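You operate a simulated robot arm through the tools that you are given. There is no shell and no other tool. Be economical: measure what you need, move in short steps, check, and stop when the job is done.

Carry out the task below with a simulated robot arm. There is one attempt and no reset: what you move stays moved.

JOB
Press the green water button three times. Take the white tub and leave it in the tray of the wire cart. Put the green layer pad on the top of the long steel bench. Put the square carton on the low shelf of the green bench. Push the right door of the blue cupboard shut. Open the parts box lid. Any order will do.

The check looks at the end state, three seconds after you hand in, the way a careful person would. Anything else that was tipped, shoved, dropped, spilled or broken makes it a failure. Lids that push on must go on centred and level and be pressed home; caps that screw on are set level and turned clockwise until they are tight.

ROBOT AND FRAMES
A 7-joint arm with a vacuum gripper on a trunk, on a base that drives. Base frame: it is fixed to the floor where the robot stands at the start and does not move with it; the origin is under the middle of the robot, x ahead of it, y to its left, z up. Lengths are in m, angles in degrees, forces in N, time in s.
With the tool pointing down near the work surface it reaches from about 0.1 to 0.64 m from the robot's upright axis, wherever it stands. Its first joint turns from -115.0 to 115.0 degrees. Places, roughly: green layer pad (17x25x2 cm) [2.7, 5.7, 0.9]; green water button [0.5, 0, 0.7]; low shelf of the green bench [0.5, 7.3, 0.2]; parts box lid [-4.7, 8.3, 0.9]; right door of the blue cupboard [-5.4, 6.3, 0.9]; square carton (10x10x10 cm) [2.9, 5.9, 0.9]; top of the long steel bench [1.3, 2, 0.8]; tray of the wire cart [-1.7, 4.5, 0.7]; white tub (12x12x11 cm) [0.9, 0.8, 0.9]. Payload 2.55 kg.
Tool frame: the origin (TCP) lies in the middle of the cups' lips, and z points out of the cups. The gripper has 1 cup of 0.044 m across, covering 0.044 by 0.044 m (tool x, y); the bellows give 0.02 m. With the vacuum on, a cup seals on a smooth face that it is pressed against (1 to 4 N); it does not hold porous or soft things. The pull reaches 55 N.
Orientation is that of the tool frame in the base frame, as [roll, pitch, yaw] about the fixed x, y, z axes, in that order (R = Rz(yaw) Ry(pitch) Rx(roll)). With the cups facing straight down, the tool's x points along the base's -x, its y along +y and its z along -z.

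CONTROLS
- The arm moves only by the tool servo_tool. Its argument "commands" is a list of rows, each an object (a shift or turn left out is 0, a gripper value left out holds the last) with "delta_rot": the turn, a rotation vector about the tool's x, y, z in units of 5 degrees (1.0 is 5 degrees), a list of three; "dp": the shift along the tool's x, y, z in units of 40 mm (1.0 is 40 mm), a list of three; "valve": the vacuum: 1 switches it on, 0 off. In form: [{"delta_rot": [rx, ry, rz], "dp": [x, y, z], "valve": valve}, ...]. A call has 1 to 10 rows; each row shifts and turns the commanded pose from where the row before left it, along the tool's axes as they then stand. A call with a number of a shift or a turn outside -1 to 1 is refused whole. Rows are played at 5 a second. More than 0.05 m and 8.6 degrees between two rows, or a gripper value outside its range, and nothing of the call is played. A pose out of reach is approached as far as the arm can. The call stops where the force on the tool passes 40 N (or 10 N more than at its start, if that is more) or the arm is blocked; 0.2 s more then pass. The pull builds up within a second once a cup has sealed. Time passes only in rows, and 0.2 s behind the last, so rows that do not move give it time. The reply holds the time, the measured pose of the TCP, the force on the tool along the base axes and the pull of the vacuum, in the units named above and with some noise, with the torque about the TCP (base axes, N m) and any sound that the robot's microphone picked up.
- Cameras (640 x 400 px; columns grow to the right, rows downward): "scene" is now at [0.0036, 0.1557, 1.7155]; the picture's right is [-0.31, -0.95, 0.00], its down [-0.83, 0.26, -0.50] and it looks along [0.47, -0.15, -0.87] (base axes); focal length 267 px, centre (320, 200). "wrist" rides on the gripper at [0.081, 0.006, -0.173] in the tool frame; the picture's right is [-0.08, 1.00, 0.00], its down [-0.89, -0.07, -0.45] and it looks along [-0.44, -0.04, 0.90] (tool axes); focal length 256 px, centre (320, 200). There is no depth. A picture from a camera that has moved, and an enlarged one, comes with that camera's place and axes in the base frame and with its lens.
- get_image(camera): a new picture of that camera. The clock stands still meanwhile.
- raise_lower(by): slides the trunk up (or, below 0, down) by that many m; the arm and the scene camera ride with it, the base frame stays. It gives what a move gives, with no picture.
- base_move(legs): drives the robot by 1 to 6 legs, each [ahead, left, turn to the left] in m, m and degrees, along the robot's own axes; the way and the turn of a leg run together, so that a leg with both is an arc; at most 1.5 m and 180 degrees a leg. The arm and the cameras ride along, it lands a little off, and it stops where it bumps. It gives what a move gives.
- aim_head(pan, tilt): turns the head with the scene camera to pan (to the left, within 155 degrees either way) and tilt (down, from -29 to 69), counted from straight ahead of the robot. It gives what a move gives.
- enlarge(camera, box): a new picture of the part [left, top, right, bottom] of that camera's present view, enlarged. The clock stands still meanwhile.
- hand_in(): hands the job in; it is judged then, once.

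Go step by step. Nothing tells you exact positions but the pictures and the camera data: compare them with the known pose of the tool, close in by small moves and look again before you grip or let go. The budget is 165 turns and 112 pictures, counting those below and the enlarged ones. Unless the task says otherwise, let go and move clear before handing in, and close with one line.

The tools are called by a JSON object that holds its "name" and its "arguments". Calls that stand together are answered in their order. servo_tool: Moves the arm, as the interface text tells. Its arguments: {"type":"object","properties":{"commands":{"type":"array"}},"required":["commands"]} The other tools are called the same way: raise_lower (by) slides the trunk up or down; base_move (legs) drives the base; aim_head (pan, tilt) turns the head that bears the scene camera; get_image (camera) takes a picture; enlarge (camera, box) takes an enlarged picture of a part of a camera's view; hand_in () hands the job in.

At the start:

```text
time_s: 0.0
position: [0.4602, -0.0887, 1.0566]
orientation: [-180.0, 0.0, 180.0]
wrist_force: [-0.5, 0.2, -0.5]
wrist_torque: [-0.01, -0.03, 0.02]
pull: 0.0
trunk travel left (down, up): [-0.825, 0.165]
robot x, y, heading: [0.0001, 0.0012, -0.0]
head pan, tilt: [-17.8, 60.1]
```

scene: 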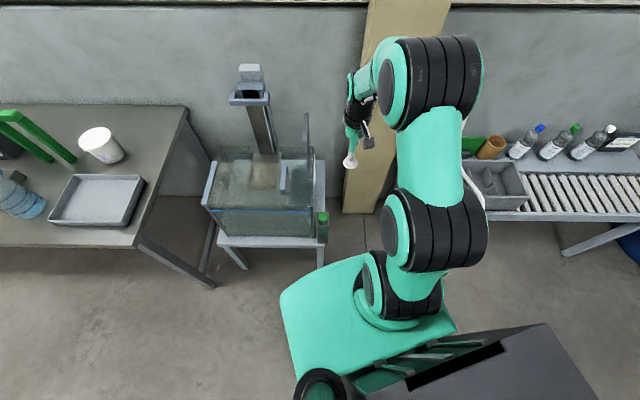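
wrist: 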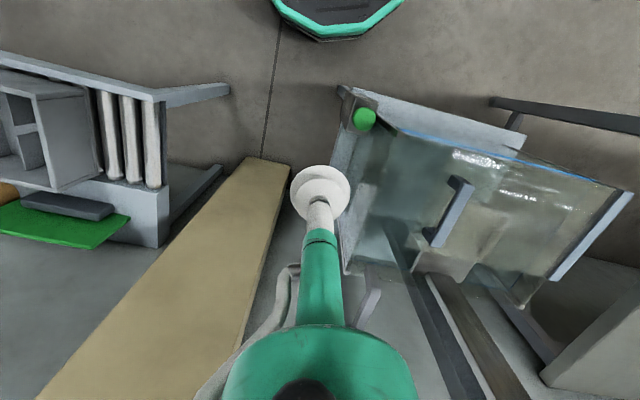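

I see the water basin with a green button at its near right corner, at about (0.47, 0.00, 0.69). I'll look closer before I press it.

{"name": "enlarge", "arguments": {"camera": "scene", "box": [190, 50, 350, 280]}}

{"name": "enlarge", "arguments": {"camera": "wrist", "box": [280, 70, 480, 195]}}

```text
1.74 times, centred on (270, 165) of scene
camera zoom: at [0.0036, 0.1557, 1.7155], right [-0.31, -0.95, 0.0], down [-0.83, 0.26, -0.5], along [0.47, -0.15, -0.87], focal length 464 px, centre (407, 261)
```

zoom: 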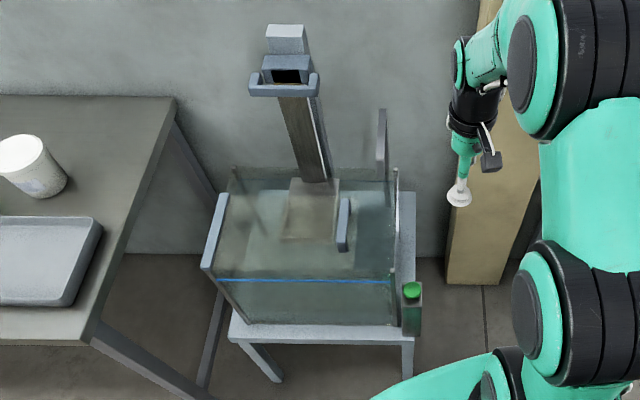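

```text
3.20 times, centred on (380, 132) of wrist
camera zoom: at [0.3801, -0.0835, 1.2274], right [0.08, 1.0, 0.0], down [0.89, -0.07, 0.45], along [0.44, -0.04, -0.9], focal length 819 px, centre (128, 416)
```

zoom: 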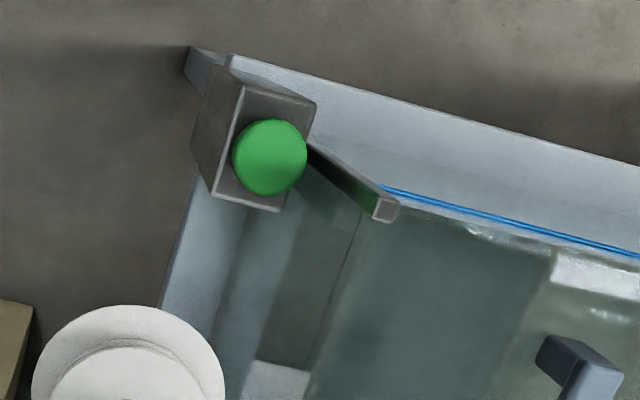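

The button is at about (0.467, -0.005, 0.705), with a thin post beside it on the +y side. I'll move above it and look again.

{"name": "servo_tool", "arguments": {"commands": [{"dp": [-0.03, 0.38, 0.75]}, {"dp": [-0.03, 0.38, 0.75]}, {"dp": [-0.03, 0.38, 0.75]}, {"dp": [-0.03, 0.38, 0.75]}, {"dp": [-0.03, 0.38, 0.75]}]}}

{"name": "get_image", "arguments": {"camera": "wrist"}}

{"name": "enlarge", "arguments": {"camera": "scene", "box": [240, 120, 400, 220]}}

```text
time_s: 1.2
position: [0.4659, -0.0111, 0.9027]
orientation: [180.0, 0.0, 179.9]
wrist_force: [0.3, -0.1, -0.1]
wrist_torque: [-0.01, 0.0, 0.01]
pull: 0.1
trunk travel left (down, up): [-0.825, 0.165]
robot x, y, heading: [0.0039, 0.0004, -0.3]
head pan, tilt: [-17.8, 60.1]
```

```text
107 pictures are left
camera wrist: at [0.3855, -0.0057, 1.075], right [0.08, 1.0, 0.0], down [0.89, -0.07, 0.45], along [0.44, -0.04, -0.9], focal length 256 px, centre (320, 200)
```

wrist: 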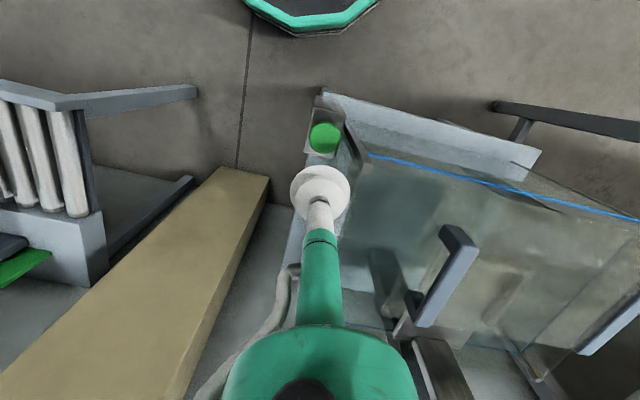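

```text
4.00 times, centred on (320, 170) of scene
camera zoom: at [0.0047, 0.1562, 1.7155], right [-0.31, -0.95, 0.0], down [-0.83, 0.26, -0.5], along [0.47, -0.15, -0.87], focal length 1066 px, centre (320, 320)
```

zoom: 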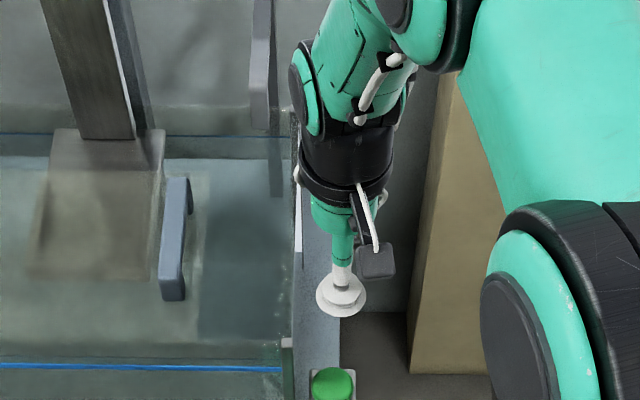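

{"name": "enlarge", "arguments": {"camera": "wrist", "box": [270, 80, 430, 180]}}

```text
4.00 times, centred on (350, 130) of wrist
camera zoom: at [0.3855, -0.0057, 1.075], right [0.08, 1.0, 0.0], down [0.89, -0.07, 0.45], along [0.44, -0.04, -0.9], focal length 1024 px, centre (200, 480)
```

zoom: 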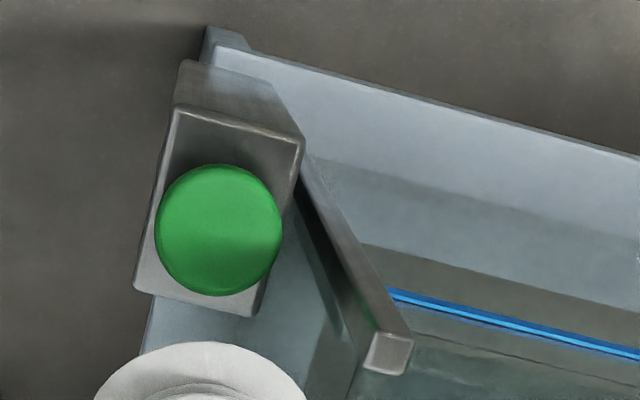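

The post stands about 3.5 cm from the button centre and its top is at z≈0.81. I'll tilt the tool 10° away from it and come down to just above the button.

{"name": "servo_tool", "arguments": {"commands": [{"delta_rot": [-1, 0, 0]}, {"delta_rot": [-1, 0, 0]}, {"dp": [-0.02, -0.15, 0.84]}, {"dp": [-0.02, -0.15, 0.84]}, {"dp": [0, -0.15, 0.84]}, {"dp": [0, -0.15, 0.84]}, {"dp": [0, -0.15, 0.84]}]}}

{"name": "enlarge", "arguments": {"camera": "wrist", "box": [220, 80, 420, 205]}}

{"name": "enlarge", "arguments": {"camera": "scene", "box": [240, 140, 400, 240]}}

```text
time_s: 2.8
position: [0.4663, -0.0131, 0.7341]
orientation: [170.1, 0.1, -180.0]
wrist_force: [-0.1, 0.4, -0.1]
wrist_torque: [-0.03, 0.02, -0.03]
pull: 0.0
trunk travel left (down, up): [-0.825, 0.165]
robot x, y, heading: [-0.0018, -0.0022, 0.1]
head pan, tilt: [-17.8, 60.1]
```

```text
3.20 times, centred on (320, 142) of wrist
camera zoom: at [0.3856, -0.0382, 0.9036], right [0.08, 0.98, 0.17], down [0.89, -0.15, 0.43], along [0.44, 0.12, -0.89], focal length 819 px, centre (320, 384)
```

zoom: 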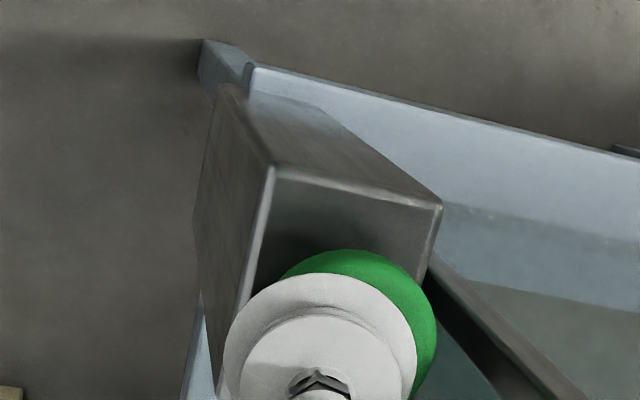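

```text
4.00 times, centred on (320, 190) of scene
camera zoom: at [0.0044, 0.1556, 1.7155], right [-0.31, -0.95, 0.0], down [-0.83, 0.26, -0.5], along [0.47, -0.15, -0.87], focal length 1066 px, centre (320, 240)
```

zoom: 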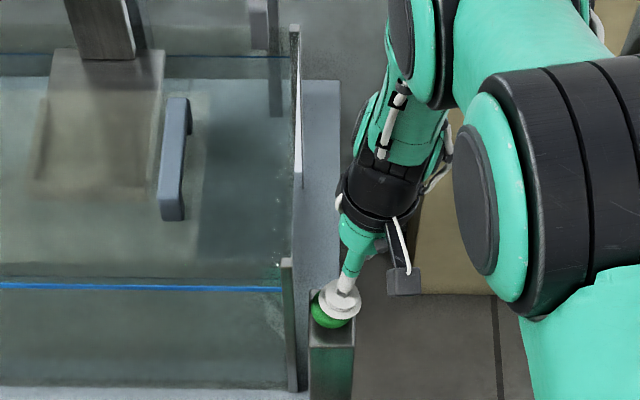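

The cup is about 7 mm off the button centre. I'll correct that and start pressing gently.

{"name": "servo_tool", "arguments": {"commands": [{"dp": [-0.03, 0.17, 0.03]}, {"dp": [0, -0.044, 0.25]}, {"dp": [0, -0.044, 0.25]}, {"dp": [0, -0.022, 0.125]}, {"dp": [0, -0.022, 0.125]}, {"dp": [0, -0.022, 0.125]}]}}

```text
time_s: 4.2
position: [0.4702, -0.0065, 0.7003]
orientation: [170.0, 0.2, -180.0]
wrist_force: [-0.1, -0.1, 5.0]
wrist_torque: [-0.03, -0.01, -0.01]
pull: 0.1
trunk travel left (down, up): [-0.825, 0.165]
robot x, y, heading: [0.0004, 0.003, -0.1]
head pan, tilt: [-17.8, 60.1]
heard: click
```

I heard a click at about 5 N of force. I'll lift off to release it.

{"name": "servo_tool", "arguments": {"commands": [{"dp": [0, 0.044, -0.25]}, {"dp": [0, 0.044, -0.25]}, {"dp": [0, 0, 0]}, {"dp": [0, 0, 0]}]}}

{"name": "enlarge", "arguments": {"camera": "scene", "box": [200, 70, 360, 250]}}

```text
time_s: 5.2
position: [0.4688, -0.0087, 0.7179]
orientation: [170.0, -0.2, 180.0]
wrist_force: [-1.9, 0.1, 1.0]
wrist_torque: [0.01, 0.0, 0.0]
pull: 0.1
trunk travel left (down, up): [-0.825, 0.165]
robot x, y, heading: [-0.0033, -0.0019, -0.3]
head pan, tilt: [-17.8, 60.1]
```

```text
2.22 times, centred on (280, 160) of scene
camera zoom: at [0.0032, 0.1556, 1.7155], right [-0.31, -0.95, 0.0], down [-0.83, 0.26, -0.5], along [0.47, -0.15, -0.87], focal length 592 px, centre (409, 289)
```

zoom: 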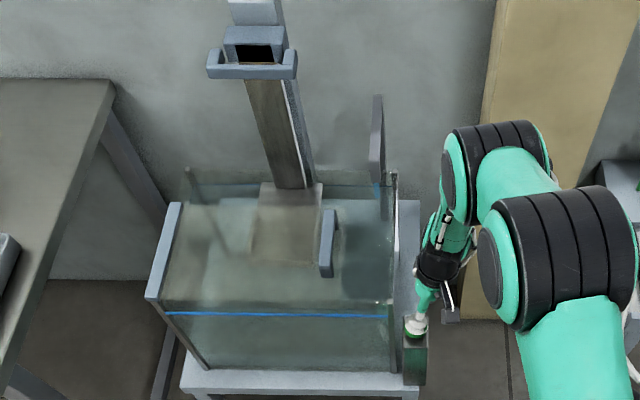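

I'll lift fully clear and press a second time.

{"name": "servo_tool", "arguments": {"commands": [{"dp": [0, 0.044, -0.3]}, {"dp": [0, 0, 0]}, {"dp": [0, -0.044, 0.3]}, {"dp": [0, -0.044, 0.25]}, {"dp": [0, -0.022, 0.125]}, {"dp": [0, -0.022, 0.125]}, {"dp": [0, 0, 0]}]}}

```text
time_s: 6.8
position: [0.4706, -0.0083, 0.7008]
orientation: [170.0, 0.1, -179.9]
wrist_force: [3.3, -0.3, 4.8]
wrist_torque: [0.01, 0.15, 0.0]
pull: 0.2
trunk travel left (down, up): [-0.825, 0.165]
robot x, y, heading: [0.0013, -0.0024, 0.1]
head pan, tilt: [-17.8, 60.1]
heard: click
```

That was the second click. Now the third press.

{"name": "servo_tool", "arguments": {"commands": [{"dp": [0, 0.044, -0.25]}, {"dp": [0.03, 0.044, -0.25]}, {"dp": [0, 0.044, -0.3]}, {"dp": [0, 0, 0]}, {"dp": [0, -0.044, 0.3]}, {"dp": [0, -0.044, 0.25]}, {"dp": [0, -0.022, 0.125]}, {"dp": [0, -0.022, 0.125]}, {"dp": [0, 0, 0]}]}}

```text
time_s: 8.8
position: [0.4693, -0.0057, 0.6993]
orientation: [169.9, 0.0, -180.0]
wrist_force: [-0.7, -0.8, 5.6]
wrist_torque: [-0.02, -0.04, -0.03]
pull: 0.0
trunk travel left (down, up): [-0.825, 0.165]
robot x, y, heading: [0.0001, 0.0009, 0.2]
head pan, tilt: [-17.8, 60.1]
heard: click
```

Three clicks heard. I'll retreat straight up and level the tool.

{"name": "servo_tool", "arguments": {"commands": [{"dp": [0, 0.15, -0.84]}, {"dp": [0, 0.15, -0.84]}, {"dp": [0, 0.15, -0.84]}, {"dp": [0, 0.15, -0.84]}, {"dp": [0, 0.15, -0.84]}, {"dp": [0, 0.15, -0.84]}, {"delta_rot": [1, 0, 0]}, {"delta_rot": [1, 0, 0]}, {"dp": [0.5, 0, -0.8]}, {"dp": [0.5, 0, -0.8]}]}}

{"name": "aim_head", "arguments": {"pan": 35, "tilt": 40}}

{"name": "get_image", "arguments": {"camera": "scene"}}

```text
time_s: 11.0
position: [0.4289, -0.0062, 0.9678]
orientation: [-179.9, 0.1, -180.0]
wrist_force: [0.5, 0.4, -0.5]
wrist_torque: [-0.01, -0.01, 0.0]
pull: 0.1
trunk travel left (down, up): [-0.825, 0.165]
robot x, y, heading: [0.0022, 0.0003, 0.0]
head pan, tilt: [-17.8, 60.1]
```

```text
time_s: 12.2
position: [0.4301, -0.0072, 0.9674]
orientation: [180.0, 0.1, 180.0]
wrist_force: [-0.8, 1.0, -0.2]
wrist_torque: [0.0, 0.01, 0.01]
pull: 0.1
trunk travel left (down, up): [-0.825, 0.165]
robot x, y, heading: [-0.0009, 0.0018, 0.0]
head pan, tilt: [35.0, 40.0]
```

```text
101 pictures are left
camera scene: at [0.01, 0.2247, 1.7423], right [0.57, -0.82, 0.0], down [-0.53, -0.37, -0.77], along [0.63, 0.44, -0.64], focal length 267 px, centre (320, 200)
```

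scene: 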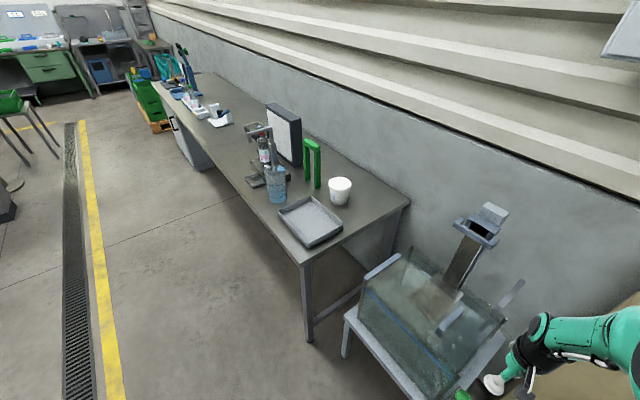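

The white tub stands on the near end of the steel bench, at about (1.0, 0.8). I'll zoom in on it and survey the room.

{"name": "enlarge", "arguments": {"camera": "scene", "box": [230, 90, 420, 260]}}

{"name": "aim_head", "arguments": {"pan": 80, "tilt": 20}}

{"name": "get_image", "arguments": {"camera": "scene"}}

{"name": "aim_head", "arguments": {"pan": 140, "tilt": 20}}

{"name": "get_image", "arguments": {"camera": "scene"}}

```text
2.35 times, centred on (325, 175) of scene
camera zoom: at [0.01, 0.2247, 1.7423], right [0.57, -0.82, 0.0], down [-0.53, -0.37, -0.77], along [0.63, 0.44, -0.64], focal length 627 px, centre (308, 259)
```

zoom: 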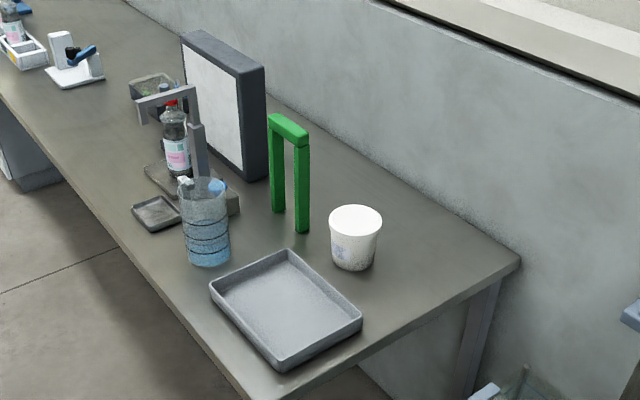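

```text
time_s: 13.3
position: [0.4293, -0.0075, 0.9672]
orientation: [-180.0, 0.1, -180.0]
wrist_force: [0.1, 0.4, 0.6]
wrist_torque: [0.01, 0.02, 0.01]
pull: 0.1
trunk travel left (down, up): [-0.825, 0.165]
robot x, y, heading: [0.0003, -0.0036, 0.2]
head pan, tilt: [80.0, 20.0]
```

```text
99 pictures are left
camera scene: at [-0.0435, 0.2677, 1.7737], right [0.98, -0.17, 0.0], down [-0.06, -0.34, -0.94], along [0.16, 0.93, -0.34], focal length 267 px, centre (320, 200)
```

scene: 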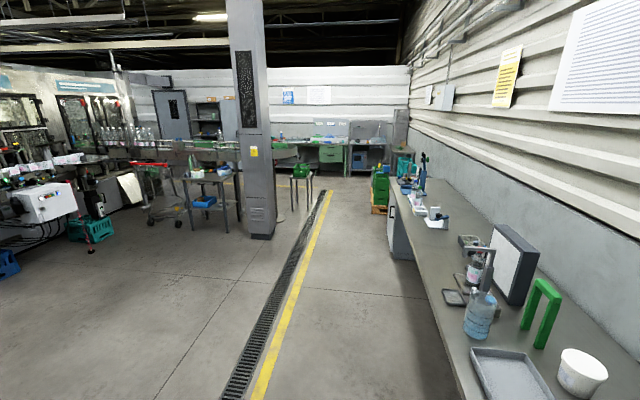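

```text
time_s: 14.6
position: [0.4304, -0.0065, 0.9669]
orientation: [180.0, 0.0, 179.9]
wrist_force: [-0.1, -0.1, 0.6]
wrist_torque: [0.01, -0.01, 0.03]
pull: 0.2
trunk travel left (down, up): [-0.825, 0.165]
robot x, y, heading: [0.0013, 0.0002, -0.1]
head pan, tilt: [140.0, 20.0]
```

```text
98 pictures are left
camera scene: at [-0.131, 0.236, 1.7737], right [0.64, 0.77, 0.0], down [0.26, -0.22, -0.94], along [-0.72, 0.6, -0.34], focal length 267 px, centre (320, 200)
```

scene: 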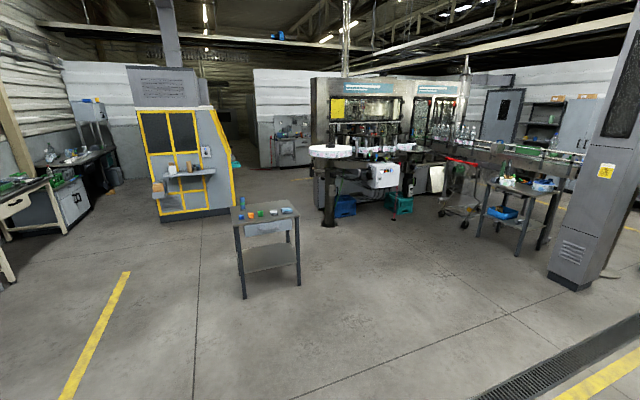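

The tub has a flat white top, at about (1.00, 0.79, 0.91). I need to know the size of the robot's base before I drive up to the bench, so I'll look down.

{"name": "aim_head", "arguments": {"pan": 0, "tilt": 69}}

{"name": "get_image", "arguments": {"camera": "scene"}}

{"name": "aim_head", "arguments": {"pan": 70, "tilt": 69}}

{"name": "get_image", "arguments": {"camera": "scene"}}

```text
time_s: 16.9
position: [0.4304, -0.0066, 0.9652]
orientation: [180.0, 0.1, 180.0]
wrist_force: [0.2, -0.1, -1.0]
wrist_torque: [-0.02, 0.02, 0.05]
pull: 0.1
trunk travel left (down, up): [-0.825, 0.165]
robot x, y, heading: [-0.0035, -0.0034, 0.2]
head pan, tilt: [0.0, 68.8]
```

```text
97 pictures are left
camera scene: at [-0.0038, 0.1761, 1.7062], right [0.0, -1.0, 0.0], down [-0.93, 0.0, -0.36], along [0.36, 0.0, -0.93], focal length 267 px, centre (320, 200)
```

scene: 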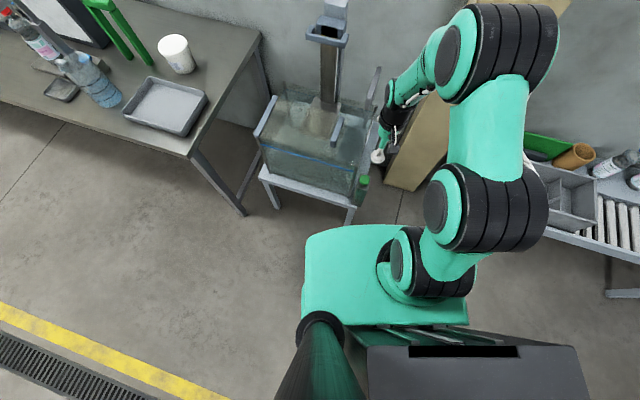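

```text
time_s: 18.3
position: [0.4297, -0.0068, 0.9654]
orientation: [180.0, -0.1, 179.9]
wrist_force: [0.2, 0.0, -0.3]
wrist_torque: [0.02, -0.01, 0.0]
pull: 0.0
trunk travel left (down, up): [-0.825, 0.165]
robot x, y, heading: [0.0019, 0.0008, -0.1]
head pan, tilt: [70.0, 68.8]
```

```text
96 pictures are left
camera scene: at [-0.0405, 0.2286, 1.7062], right [0.94, -0.34, 0.0], down [-0.32, -0.88, -0.36], along [0.12, 0.34, -0.93], focal length 267 px, centre (320, 200)
```

scene: 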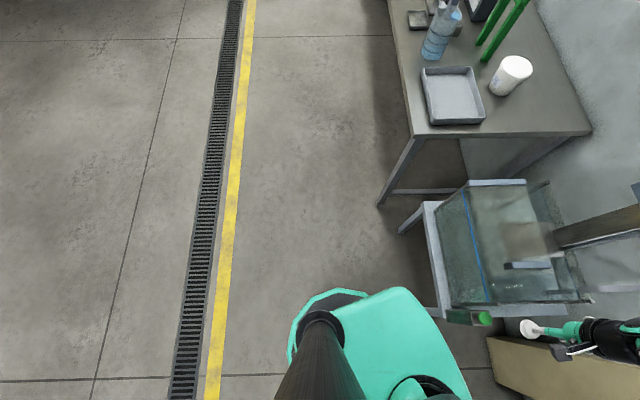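

The base has a radius of about 0.25 m and the bench's front edge runs at about 70°. I'll drive to the front of the bench opposite the tub, stop short, and look.

{"name": "base_move", "arguments": {"legs": [[0, 1.13, 0], [0, 0, -20], [0.25, 0, 0]]}}

{"name": "aim_head", "arguments": {"pan": 0, "tilt": 60}}

{"name": "get_image", "arguments": {"camera": "scene"}}

{"name": "get_image", "arguments": {"camera": "wrist"}}

```text
time_s: 26.6
position: [0.648, 0.8904, 0.9674]
orientation: [180.0, 0.0, 158.7]
wrist_force: [0.5, -0.5, 0.0]
wrist_torque: [0.0, 0.01, -0.01]
pull: 0.0
trunk travel left (down, up): [-0.825, 0.165]
robot x, y, heading: [0.2465, 1.0556, -21.4]
head pan, tilt: [70.0, 68.8]
```

```text
time_s: 28.0
position: [0.6472, 0.8902, 0.9662]
orientation: [-179.9, 0.0, 158.7]
wrist_force: [0.3, -0.1, 0.0]
wrist_torque: [-0.01, -0.01, 0.04]
pull: 0.0
trunk travel left (down, up): [-0.825, 0.165]
robot x, y, heading: [0.2508, 1.0566, -21.1]
head pan, tilt: [0.0, 60.0]
```

```text
95 pictures are left
camera scene: at [0.32, 1.2144, 1.7156], right [-0.36, -0.93, 0.0], down [-0.81, 0.31, -0.5], along [0.47, -0.18, -0.87], focal length 267 px, centre (320, 200)
```

scene: 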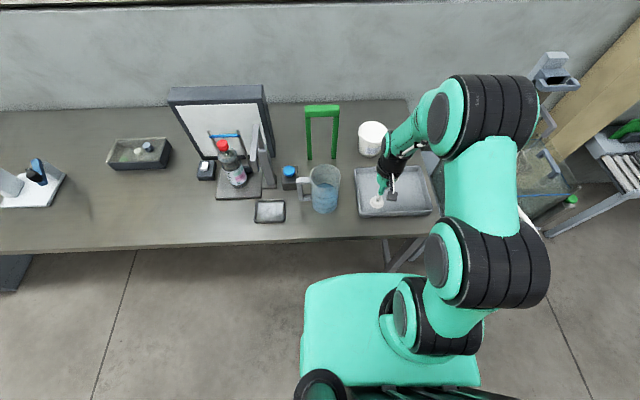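

```text
94 pictures are left
camera wrist: at [0.574, 0.9249, 1.1383], right [0.44, 0.9, 0.0], down [0.81, -0.39, 0.45], along [0.4, -0.19, -0.9], focal length 256 px, centre (320, 200)
```

wrist: 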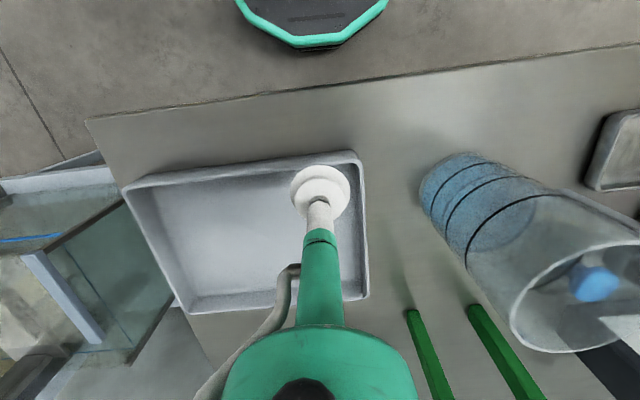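

The tub is nearly straight ahead, about 0.8 m from the robot's axis, and the jug and the green arch are to its left. I'll first raise the tool 7 cm, then drive forward 0.16 m.

{"name": "servo_tool", "arguments": {"commands": [{"dp": [0, 0, -0.9]}, {"dp": [0, 0, -0.9]}]}}

{"name": "base_move", "arguments": {"legs": [[0.16, 0, 0]]}}

{"name": "get_image", "arguments": {"camera": "scene"}}

{"name": "get_image", "arguments": {"camera": "wrist"}}

```text
time_s: 28.6
position: [0.6471, 0.8919, 1.0394]
orientation: [180.0, -0.1, 158.7]
wrist_force: [0.2, 0.7, 0.7]
wrist_torque: [0.0, -0.02, -0.01]
pull: 0.1
trunk travel left (down, up): [-0.825, 0.165]
robot x, y, heading: [0.2474, 1.0553, -21.6]
head pan, tilt: [0.0, 60.0]
```

```text
time_s: 30.1
position: [0.8026, 0.831, 1.0393]
orientation: [-180.0, 0.0, 158.7]
wrist_force: [0.4, -0.2, -0.5]
wrist_torque: [-0.01, 0.02, 0.0]
pull: 0.1
trunk travel left (down, up): [-0.825, 0.165]
robot x, y, heading: [0.4039, 0.9914, -21.3]
head pan, tilt: [0.0, 60.0]
```

```text
93 pictures are left
camera scene: at [0.474, 1.1542, 1.7156], right [-0.36, -0.93, 0.0], down [-0.81, 0.31, -0.5], along [0.47, -0.18, -0.87], focal length 267 px, centre (320, 200)
```

scene: 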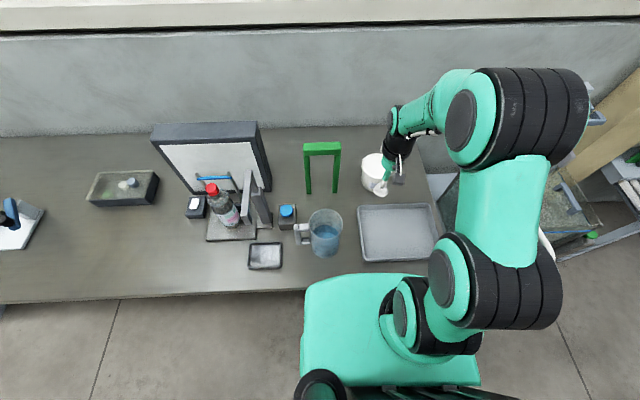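

```text
92 pictures are left
camera wrist: at [0.7288, 0.8653, 1.2102], right [0.44, 0.9, 0.0], down [0.81, -0.39, 0.44], along [0.4, -0.19, -0.9], focal length 256 px, centre (320, 200)
```

wrist: 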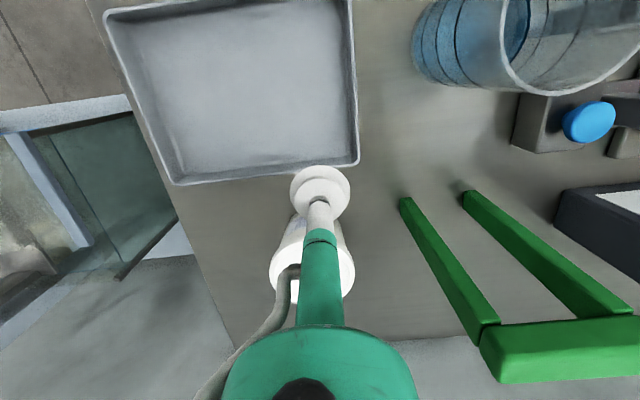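

The tub's top is at about (0.97, 0.74), roughly 0.19 m ahead of the tool. I'll move over it at this height and look again.

{"name": "servo_tool", "arguments": {"commands": [{"dp": [-0.9, -0.13, 0]}, {"dp": [-0.9, -0.13, 0]}, {"dp": [-0.9, -0.13, 0]}, {"dp": [-0.9, -0.13, 0]}, {"dp": [-0.9, -0.13, 0]}]}}

{"name": "enlarge", "arguments": {"camera": "scene", "box": [320, 100, 480, 200]}}

{"name": "get_image", "arguments": {"camera": "wrist"}}

```text
time_s: 31.3
position: [0.9502, 0.7443, 1.0301]
orientation: [179.9, -0.1, 158.7]
wrist_force: [-0.9, 0.4, -0.4]
wrist_torque: [-0.03, -0.02, 0.0]
pull: 0.0
out of reach, approached as far as the arm can: row 5
trunk travel left (down, up): [-0.825, 0.165]
robot x, y, heading: [0.4023, 0.9927, -21.2]
head pan, tilt: [0.0, 60.0]
```

```text
4.00 times, centred on (400, 150) of scene
camera zoom: at [0.4754, 1.1535, 1.7159], right [-0.36, -0.93, 0.0], down [-0.81, 0.32, -0.5], along [0.46, -0.18, -0.87], focal length 1066 px, centre (0, 400)
```

zoom: 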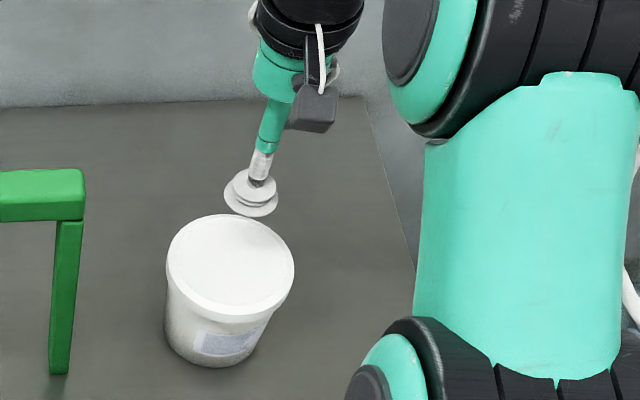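

```text
90 pictures are left
camera wrist: at [0.8764, 0.7787, 1.2016], right [0.44, 0.9, 0.0], down [0.81, -0.39, 0.44], along [0.4, -0.19, -0.9], focal length 256 px, centre (320, 200)
```

wrist: 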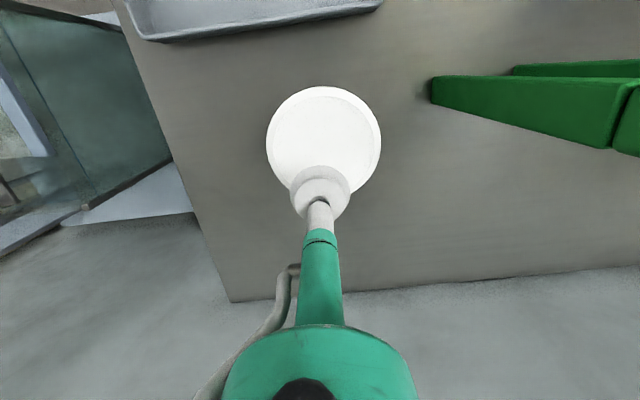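

The tub lid is centred almost under the cup. I'll lower with the vacuum on, then feel for contact.

{"name": "servo_tool", "arguments": {"commands": [{"dp": [0.2, 0, 0.8]}, {"dp": [0, 0, 0.8]}, {"dp": [0, 0, 0.8], "valve": 1}, {"dp": [0, 0, 0.15]}]}}

{"name": "get_image", "arguments": {"camera": "wrist"}}

{"name": "enlarge", "arguments": {"camera": "scene", "box": [320, 110, 480, 210]}}

```text
time_s: 32.2
position: [0.9498, 0.7444, 0.947]
orientation: [-179.9, 1.4, 158.7]
wrist_force: [-7.4, 3.9, 25.9]
wrist_torque: [0.12, 0.14, 0.04]
pull: 55.1
trunk travel left (down, up): [-0.825, 0.165]
robot x, y, heading: [0.4025, 0.9934, -21.5]
head pan, tilt: [0.0, 60.0]
stopped in row 4: the force on the tool passed its limit at 43 N (the readings are from after the stop); the commanded pose is now the measured one
```

```text
89 pictures are left
camera wrist: at [0.8722, 0.7808, 1.1155], right [0.44, 0.9, 0.0], down [0.8, -0.39, 0.47], along [0.42, -0.2, -0.88], focal length 256 px, centre (320, 200)
```

wrist: 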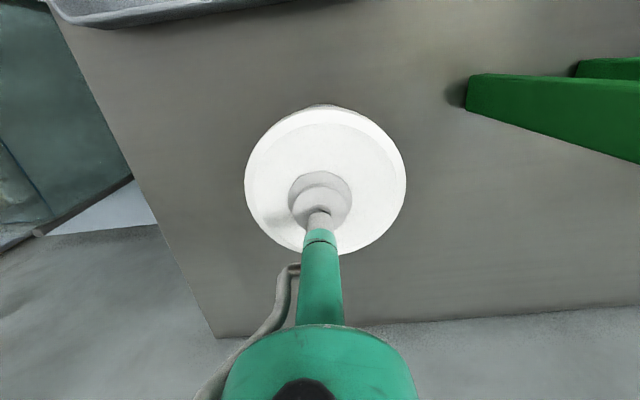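

```text
4.00 times, centred on (400, 160) of scene
camera zoom: at [0.4713, 1.1555, 1.7158], right [-0.36, -0.93, 0.0], down [-0.81, 0.31, -0.5], along [0.47, -0.18, -0.87], focal length 1066 px, centre (0, 360)
```

zoom: 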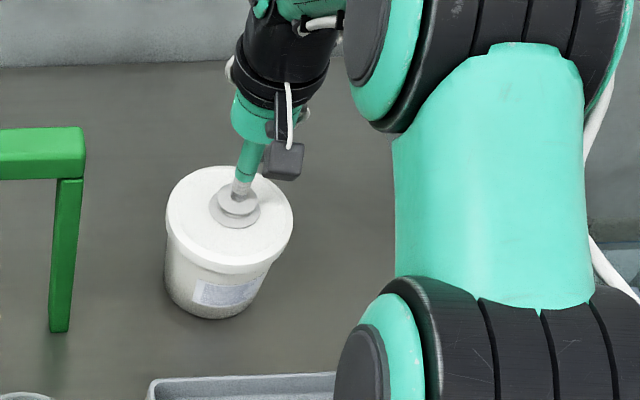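

It has sealed at full pull. I'll lift slowly and look.

{"name": "servo_tool", "arguments": {"commands": [{"dp": [0, 0, -0.3]}, {"dp": [0, 0, -0.3]}, {"dp": [0, 0, -0.5]}, {"dp": [0, 0, -0.5]}, {"dp": [0, 0, 0]}]}}

{"name": "get_image", "arguments": {"camera": "scene"}}

```text
time_s: 33.4
position: [0.947, 0.7454, 1.0051]
orientation: [-179.9, 0.9, 158.7]
wrist_force: [-0.1, -0.2, -6.7]
wrist_torque: [-0.05, 0.02, -0.02]
pull: 54.8
trunk travel left (down, up): [-0.825, 0.165]
robot x, y, heading: [0.4015, 0.9911, -21.3]
head pan, tilt: [0.0, 60.0]
```

```text
87 pictures are left
camera scene: at [0.4736, 1.1544, 1.7156], right [-0.36, -0.93, 0.0], down [-0.81, 0.31, -0.5], along [0.47, -0.18, -0.87], focal length 267 px, centre (320, 200)
```

scene: 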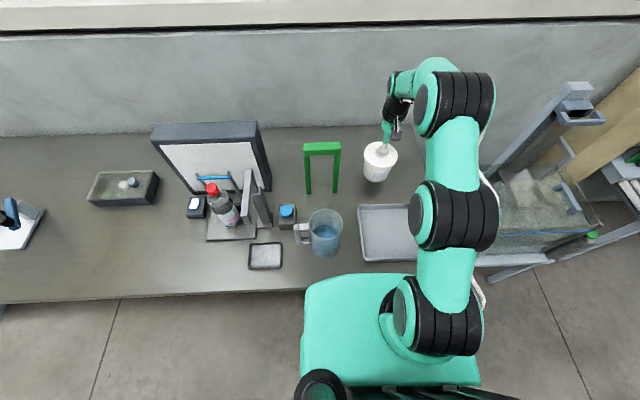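

The tub is up and hanging level. I'll raise it further, draw it in over the tray, and back away from the bench.

{"name": "servo_tool", "arguments": {"commands": [{"dp": [0, 0, -0.9]}, {"dp": [0, 0, -0.9]}, {"dp": [0.8, 0, -0.5]}, {"dp": [0.9, 0, -0.2]}, {"dp": [0.9, 0, 0]}, {"dp": [0.9, 0, 0]}, {"dp": [0.9, 0, 0]}]}}

{"name": "base_move", "arguments": {"legs": [[-0.7, 0, 0], [0, 0, 140]]}}

{"name": "aim_head", "arguments": {"pan": 0, "tilt": 25}}

{"name": "get_image", "arguments": {"camera": "scene"}}

```text
time_s: 35.0
position: [0.7657, 0.8184, 1.0926]
orientation: [-179.8, 1.1, 158.6]
wrist_force: [-1.4, 0.4, -4.5]
wrist_torque: [-0.04, 0.01, 0.01]
pull: 55.3
out of reach, approached as far as the arm can: row 2
trunk travel left (down, up): [-0.825, 0.165]
robot x, y, heading: [0.4035, 0.9942, -21.3]
head pan, tilt: [0.0, 60.0]
```

```text
time_s: 44.4
position: [-0.3853, 1.6222, 1.0925]
orientation: [-180.0, 1.0, -64.9]
wrist_force: [0.1, 0.0, -5.4]
wrist_torque: [0.0, -0.03, -0.02]
pull: 55.4
trunk travel left (down, up): [-0.825, 0.165]
robot x, y, heading: [-0.242, 1.2417, 115.1]
head pan, tilt: [0.0, 60.0]
```

```text
time_s: 45.4
position: [-0.3905, 1.6227, 1.0919]
orientation: [-179.7, 0.9, -64.9]
wrist_force: [-1.0, -0.3, -4.9]
wrist_torque: [0.01, 0.0, -0.01]
pull: 55.0
trunk travel left (down, up): [-0.825, 0.165]
robot x, y, heading: [-0.2468, 1.2449, 115.2]
head pan, tilt: [0.0, 25.0]
```

```text
86 pictures are left
camera scene: at [-0.4058, 1.1951, 1.7673], right [0.91, 0.42, -0.01], down [0.17, -0.38, -0.91], along [-0.39, 0.82, -0.42], focal length 267 px, centre (320, 200)
```

scene: 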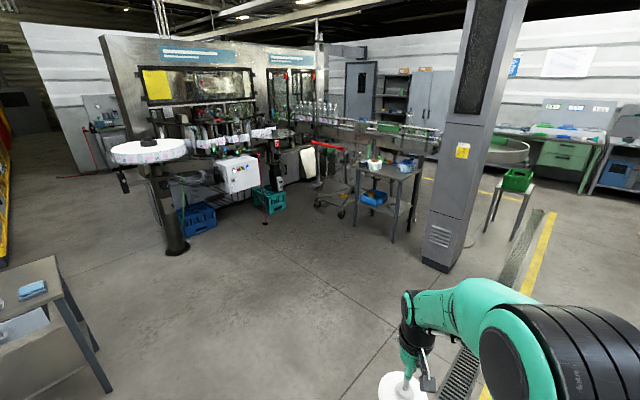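

I can see the wire cart beside the small steel table and in front of the conveyor. I'll zoom in on it.

{"name": "enlarge", "arguments": {"camera": "scene", "box": [260, 110, 460, 235]}}

```text
3.20 times, centred on (360, 172) of scene
camera zoom: at [-0.4058, 1.1951, 1.7673], right [0.91, 0.42, -0.01], down [0.17, -0.38, -0.91], along [-0.39, 0.82, -0.42], focal length 853 px, centre (192, 288)
```

zoom: 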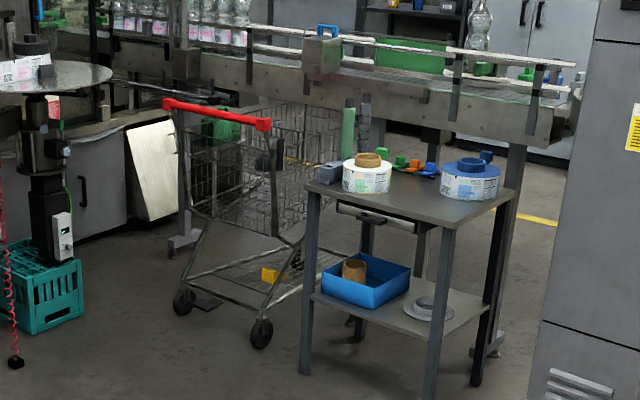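

The cart's handle faces us at about y≈4.3 and x≈-1.75. I'll drive up to about 1 m in front of it and look again.

{"name": "base_move", "arguments": {"legs": [[0, 0, 7], [1.2, 0, 0], [1.0, 0, 0], [0, 0, -25]]}}

{"name": "aim_head", "arguments": {"pan": 0, "tilt": 40}}

{"name": "get_image", "arguments": {"camera": "scene"}}

```text
time_s: 58.0
position: [-1.4259, 3.4863, 1.0902]
orientation: [-179.7, 0.8, -82.7]
wrist_force: [-0.2, -0.1, -5.6]
wrist_torque: [-0.02, -0.04, 0.01]
pull: 54.9
trunk travel left (down, up): [-0.825, 0.165]
robot x, y, heading: [-1.4008, 3.0784, 97.3]
head pan, tilt: [0.0, 25.0]
```

```text
time_s: 58.8
position: [-1.4259, 3.4861, 1.0889]
orientation: [-179.7, 0.9, -82.7]
wrist_force: [0.3, 0.1, -6.8]
wrist_torque: [0.07, -0.02, 0.03]
pull: 55.0
trunk travel left (down, up): [-0.825, 0.165]
robot x, y, heading: [-1.3966, 3.0786, 97.5]
head pan, tilt: [0.0, 40.0]
```

```text
84 pictures are left
camera scene: at [-1.5786, 3.0812, 1.7424], right [0.99, 0.13, 0.0], down [0.08, -0.64, -0.77], along [-0.1, 0.76, -0.64], focal length 267 px, centre (320, 200)
```

scene: 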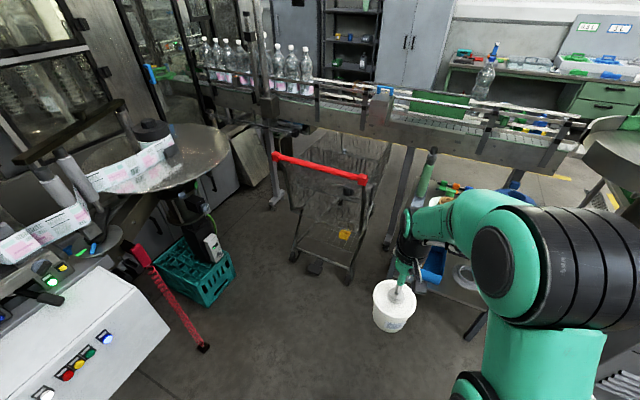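

{"name": "enlarge", "arguments": {"camera": "scene", "box": [240, 110, 440, 290]}}

```text
2.22 times, centred on (340, 200) of scene
camera zoom: at [-1.5786, 3.0812, 1.7424], right [0.99, 0.13, 0.0], down [0.08, -0.64, -0.77], along [-0.1, 0.76, -0.64], focal length 592 px, centre (276, 200)
```

zoom: 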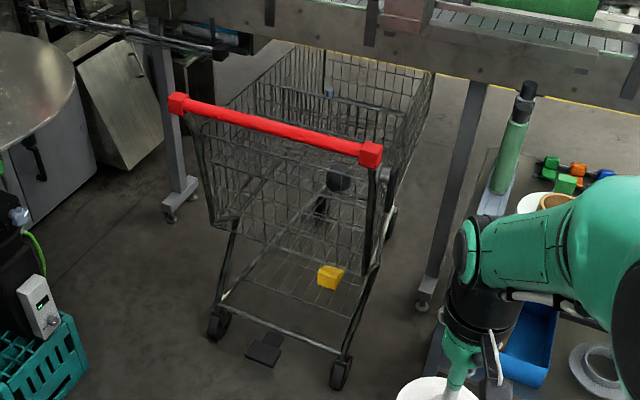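

It's a trolley with its handle from about (-1.97, 4.30) to (-1.51, 4.15) and its basket beyond. I'll raise the trunk and creep closer so I can look down into it.

{"name": "raise_lower", "arguments": {"by": 0.16}}

{"name": "base_move", "arguments": {"legs": [[0.55, 0.15, -10]]}}

{"name": "aim_head", "arguments": {"pan": 0, "tilt": 52}}

{"name": "get_image", "arguments": {"camera": "scene"}}

```text
time_s: 60.6
position: [-1.4268, 3.4855, 1.2497]
orientation: [-179.7, 0.8, -82.8]
wrist_force: [0.1, -0.4, -5.7]
wrist_torque: [0.01, -0.06, -0.02]
pull: 55.4
trunk travel left (down, up): [-0.985, 0.005]
robot x, y, heading: [-1.4003, 3.0815, 97.3]
head pan, tilt: [0.0, 40.0]
```

```text
time_s: 63.9
position: [-1.5274, 4.0213, 1.2506]
orientation: [-179.7, 0.8, -92.6]
wrist_force: [-0.2, 0.4, -5.7]
wrist_torque: [0.01, -0.03, 0.01]
pull: 55.3
trunk travel left (down, up): [-0.985, 0.005]
robot x, y, heading: [-1.5712, 3.6174, 87.0]
head pan, tilt: [0.0, 40.0]
```

```text
time_s: 64.6
position: [-1.5274, 4.022, 1.2502]
orientation: [-179.7, 0.8, -92.5]
wrist_force: [0.1, -0.3, -5.1]
wrist_torque: [0.03, -0.03, -0.02]
pull: 54.7
trunk travel left (down, up): [-0.985, 0.005]
robot x, y, heading: [-1.5698, 3.6158, 87.8]
head pan, tilt: [0.0, 52.0]
```

```text
82 pictures are left
camera scene: at [-1.7475, 3.6395, 1.8855], right [1.0, -0.04, 0.0], down [-0.03, -0.79, -0.62], along [0.03, 0.62, -0.79], focal length 267 px, centre (320, 200)
```

scene: 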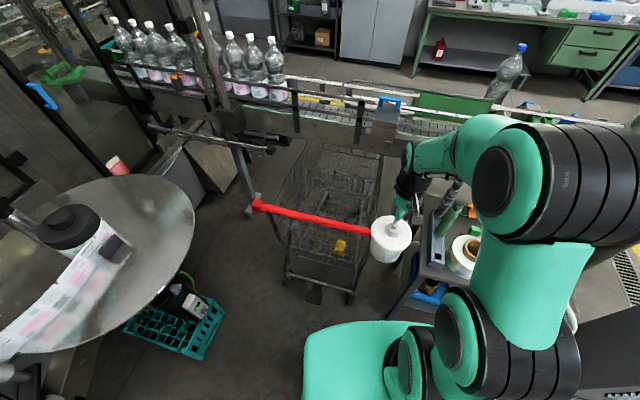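

{"name": "enlarge", "arguments": {"camera": "scene", "box": [240, 130, 400, 310]}}

{"name": "get_image", "arguments": {"camera": "wrist"}}

```text
2.22 times, centred on (320, 220) of scene
camera zoom: at [-1.7475, 3.6395, 1.8855], right [1.0, -0.04, 0.0], down [-0.03, -0.79, -0.62], along [0.03, 0.62, -0.79], focal length 592 px, centre (320, 156)
```

zoom: 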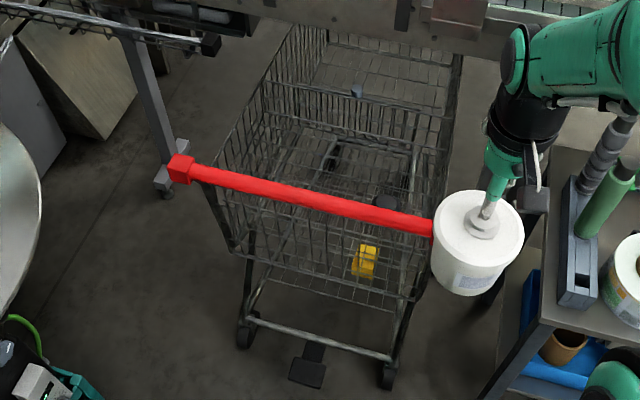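

```text
80 pictures are left
camera wrist: at [-1.5395, 3.9388, 1.4203], right [-0.99, 0.12, 0.0], down [0.11, 0.88, 0.46], along [0.06, 0.45, -0.89], focal length 256 px, centre (320, 200)
```

wrist: 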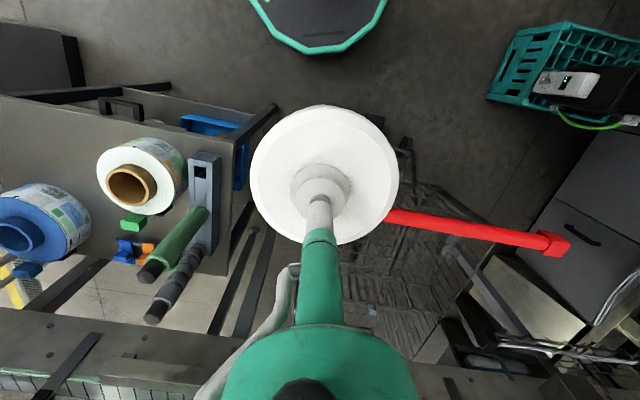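

{"name": "enlarge", "arguments": {"camera": "scene", "box": [275, 135, 375, 235]}}

```text
4.00 times, centred on (325, 185) of scene
camera zoom: at [-1.7475, 3.6395, 1.8855], right [1.0, -0.04, 0.0], down [-0.03, -0.79, -0.62], along [0.03, 0.62, -0.79], focal length 1066 px, centre (300, 260)
```

zoom: 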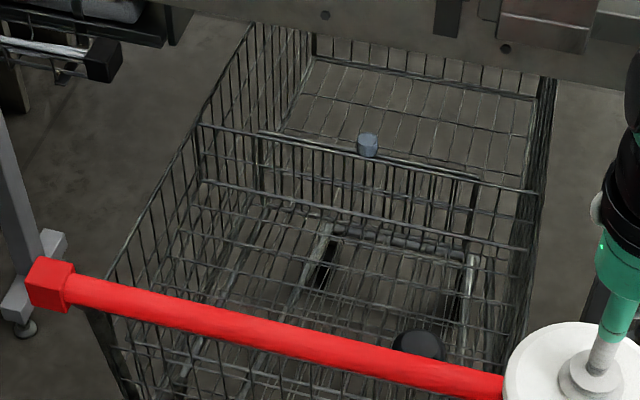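

The compartment just behind the handle has a wire floor, which is the tray, centred at about (-1.67, 4.48). I'll move in 0.26 m, keeping the base clear of the cart wheels.

{"name": "base_move", "arguments": {"legs": [[0.26, 0.06, 0]]}}

{"name": "aim_head", "arguments": {"pan": 0, "tilt": 62}}

{"name": "get_image", "arguments": {"camera": "scene"}}

{"name": "get_image", "arguments": {"camera": "wrist"}}

```text
time_s: 66.5
position: [-1.5774, 4.2828, 1.2505]
orientation: [-179.7, 0.8, -92.4]
wrist_force: [-0.2, -0.1, -5.8]
wrist_torque: [0.02, 0.0, 0.03]
pull: 55.3
trunk travel left (down, up): [-0.985, 0.005]
robot x, y, heading: [-1.6217, 3.8756, 87.5]
head pan, tilt: [0.0, 52.0]
```

```text
time_s: 67.2
position: [-1.576, 4.2829, 1.2502]
orientation: [-179.7, 0.7, -92.4]
wrist_force: [-0.5, 0.8, -5.5]
wrist_torque: [0.0, -0.02, -0.01]
pull: 54.7
trunk travel left (down, up): [-0.985, 0.005]
robot x, y, heading: [-1.6227, 3.8763, 87.4]
head pan, tilt: [0.0, 62.0]
```

```text
78 pictures are left
camera scene: at [-1.796, 3.8894, 1.8733], right [1.0, -0.04, 0.0], down [-0.04, -0.88, -0.47], along [0.02, 0.47, -0.88], focal length 267 px, centre (320, 200)
```

scene: 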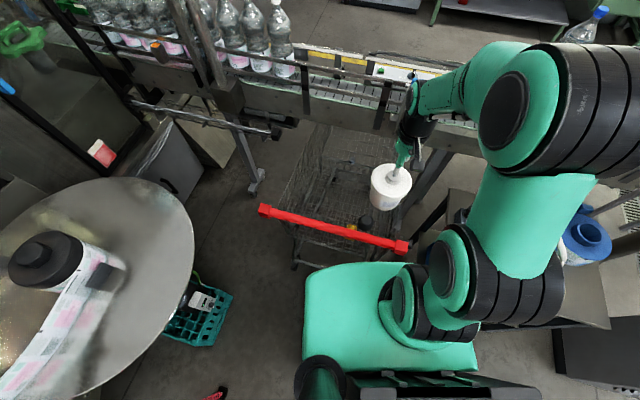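

```text
77 pictures are left
camera wrist: at [-1.588, 4.1996, 1.4202], right [-0.99, 0.12, 0.0], down [0.1, 0.88, 0.46], along [0.06, 0.45, -0.89], focal length 256 px, centre (320, 200)
```

wrist: 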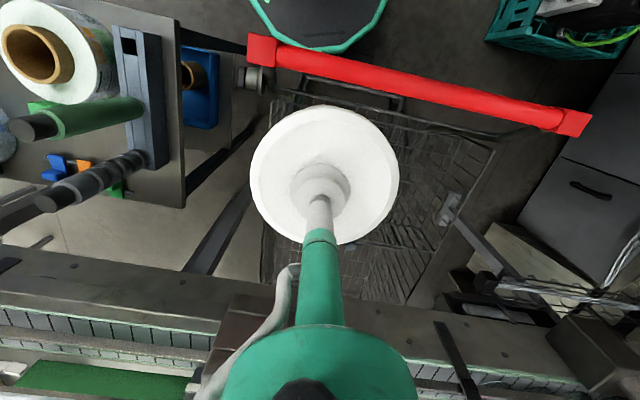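

{"name": "enlarge", "arguments": {"camera": "wrist", "box": [230, 30, 600, 310]}}

{"name": "enlarge", "arguments": {"camera": "scene", "box": [250, 110, 430, 275]}}

```text
1.43 times, centred on (415, 170) of wrist
camera zoom: at [-1.588, 4.1996, 1.4202], right [-0.99, 0.12, 0.0], down [0.1, 0.88, 0.46], along [0.06, 0.45, -0.89], focal length 366 px, centre (184, 243)
```

zoom: 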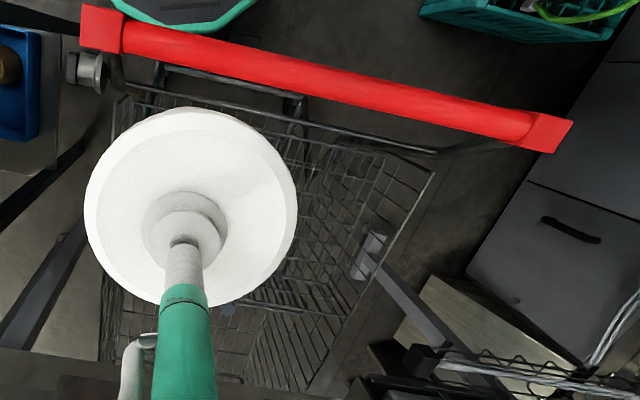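

```text
2.42 times, centred on (340, 192) of scene
camera zoom: at [-1.796, 3.8894, 1.8733], right [1.0, -0.04, 0.0], down [-0.04, -0.88, -0.47], along [0.02, 0.47, -0.88], focal length 646 px, centre (272, 218)
```

zoom: 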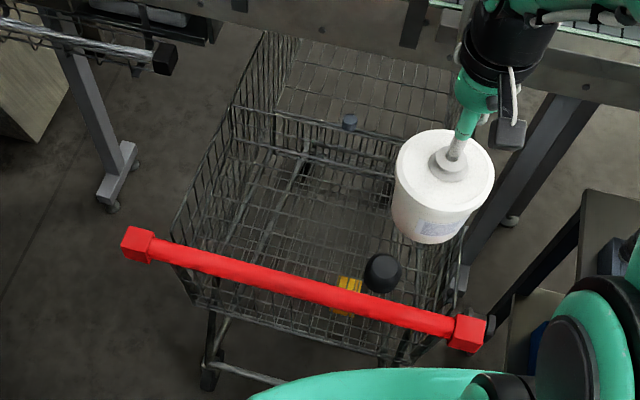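

The tray is bounded by the divider panel at y≈4.62 and the wall under the handle at y≈4.28, with its floor at z≈0.7–0.75. I'll move the tub over the centre of the tray.

{"name": "servo_tool", "arguments": {"commands": [{"dp": [-0.86, 0.6, 0]}, {"dp": [-0.86, 0.6, 0]}, {"dp": [-0.86, 0.6, 0]}, {"dp": [-0.86, 0.6, 0]}, {"dp": [-0.86, 0.6, 0]}]}}

{"name": "enlarge", "arguments": {"camera": "scene", "box": [250, 110, 430, 275]}}

{"name": "get_image", "arguments": {"camera": "wrist"}}

```text
time_s: 68.4
position: [-1.6833, 4.4371, 1.2369]
orientation: [-179.5, 0.4, -92.4]
wrist_force: [0.3, -0.3, -6.7]
wrist_torque: [0.0, -0.04, -0.01]
pull: 54.6
out of reach, approached as far as the arm can: row 5
trunk travel left (down, up): [-0.985, 0.005]
robot x, y, heading: [-1.6223, 3.882, 87.6]
head pan, tilt: [0.0, 62.0]
```

```text
2.42 times, centred on (340, 192) of scene
camera zoom: at [-1.7968, 3.8901, 1.8732], right [1.0, -0.04, 0.0], down [-0.04, -0.88, -0.47], along [0.02, 0.47, -0.88], focal length 646 px, centre (272, 218)
```

zoom: 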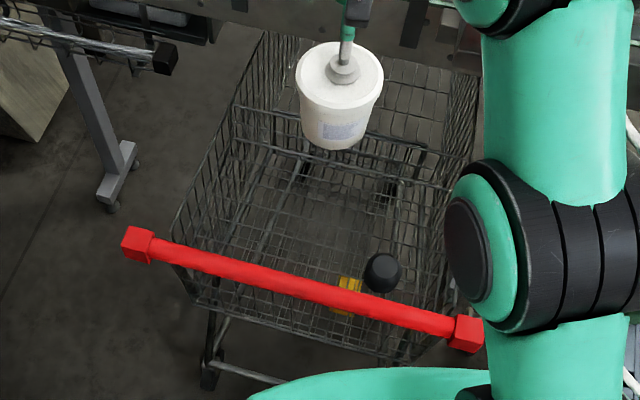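

```text
73 pictures are left
camera wrist: at [-1.695, 4.3561, 1.4071], right [-0.99, 0.12, -0.01], down [0.1, 0.89, 0.45], along [0.06, 0.45, -0.89], focal length 256 px, centre (320, 200)
```

wrist: 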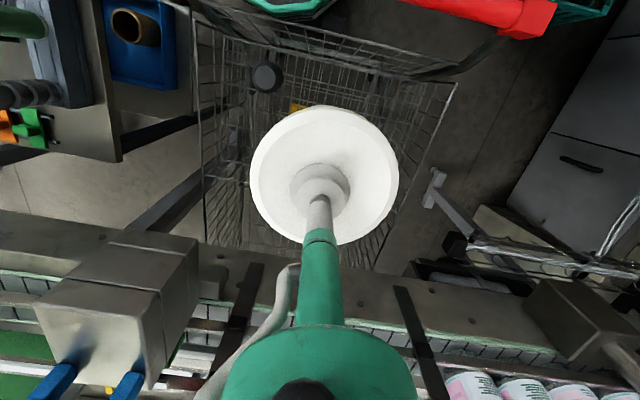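

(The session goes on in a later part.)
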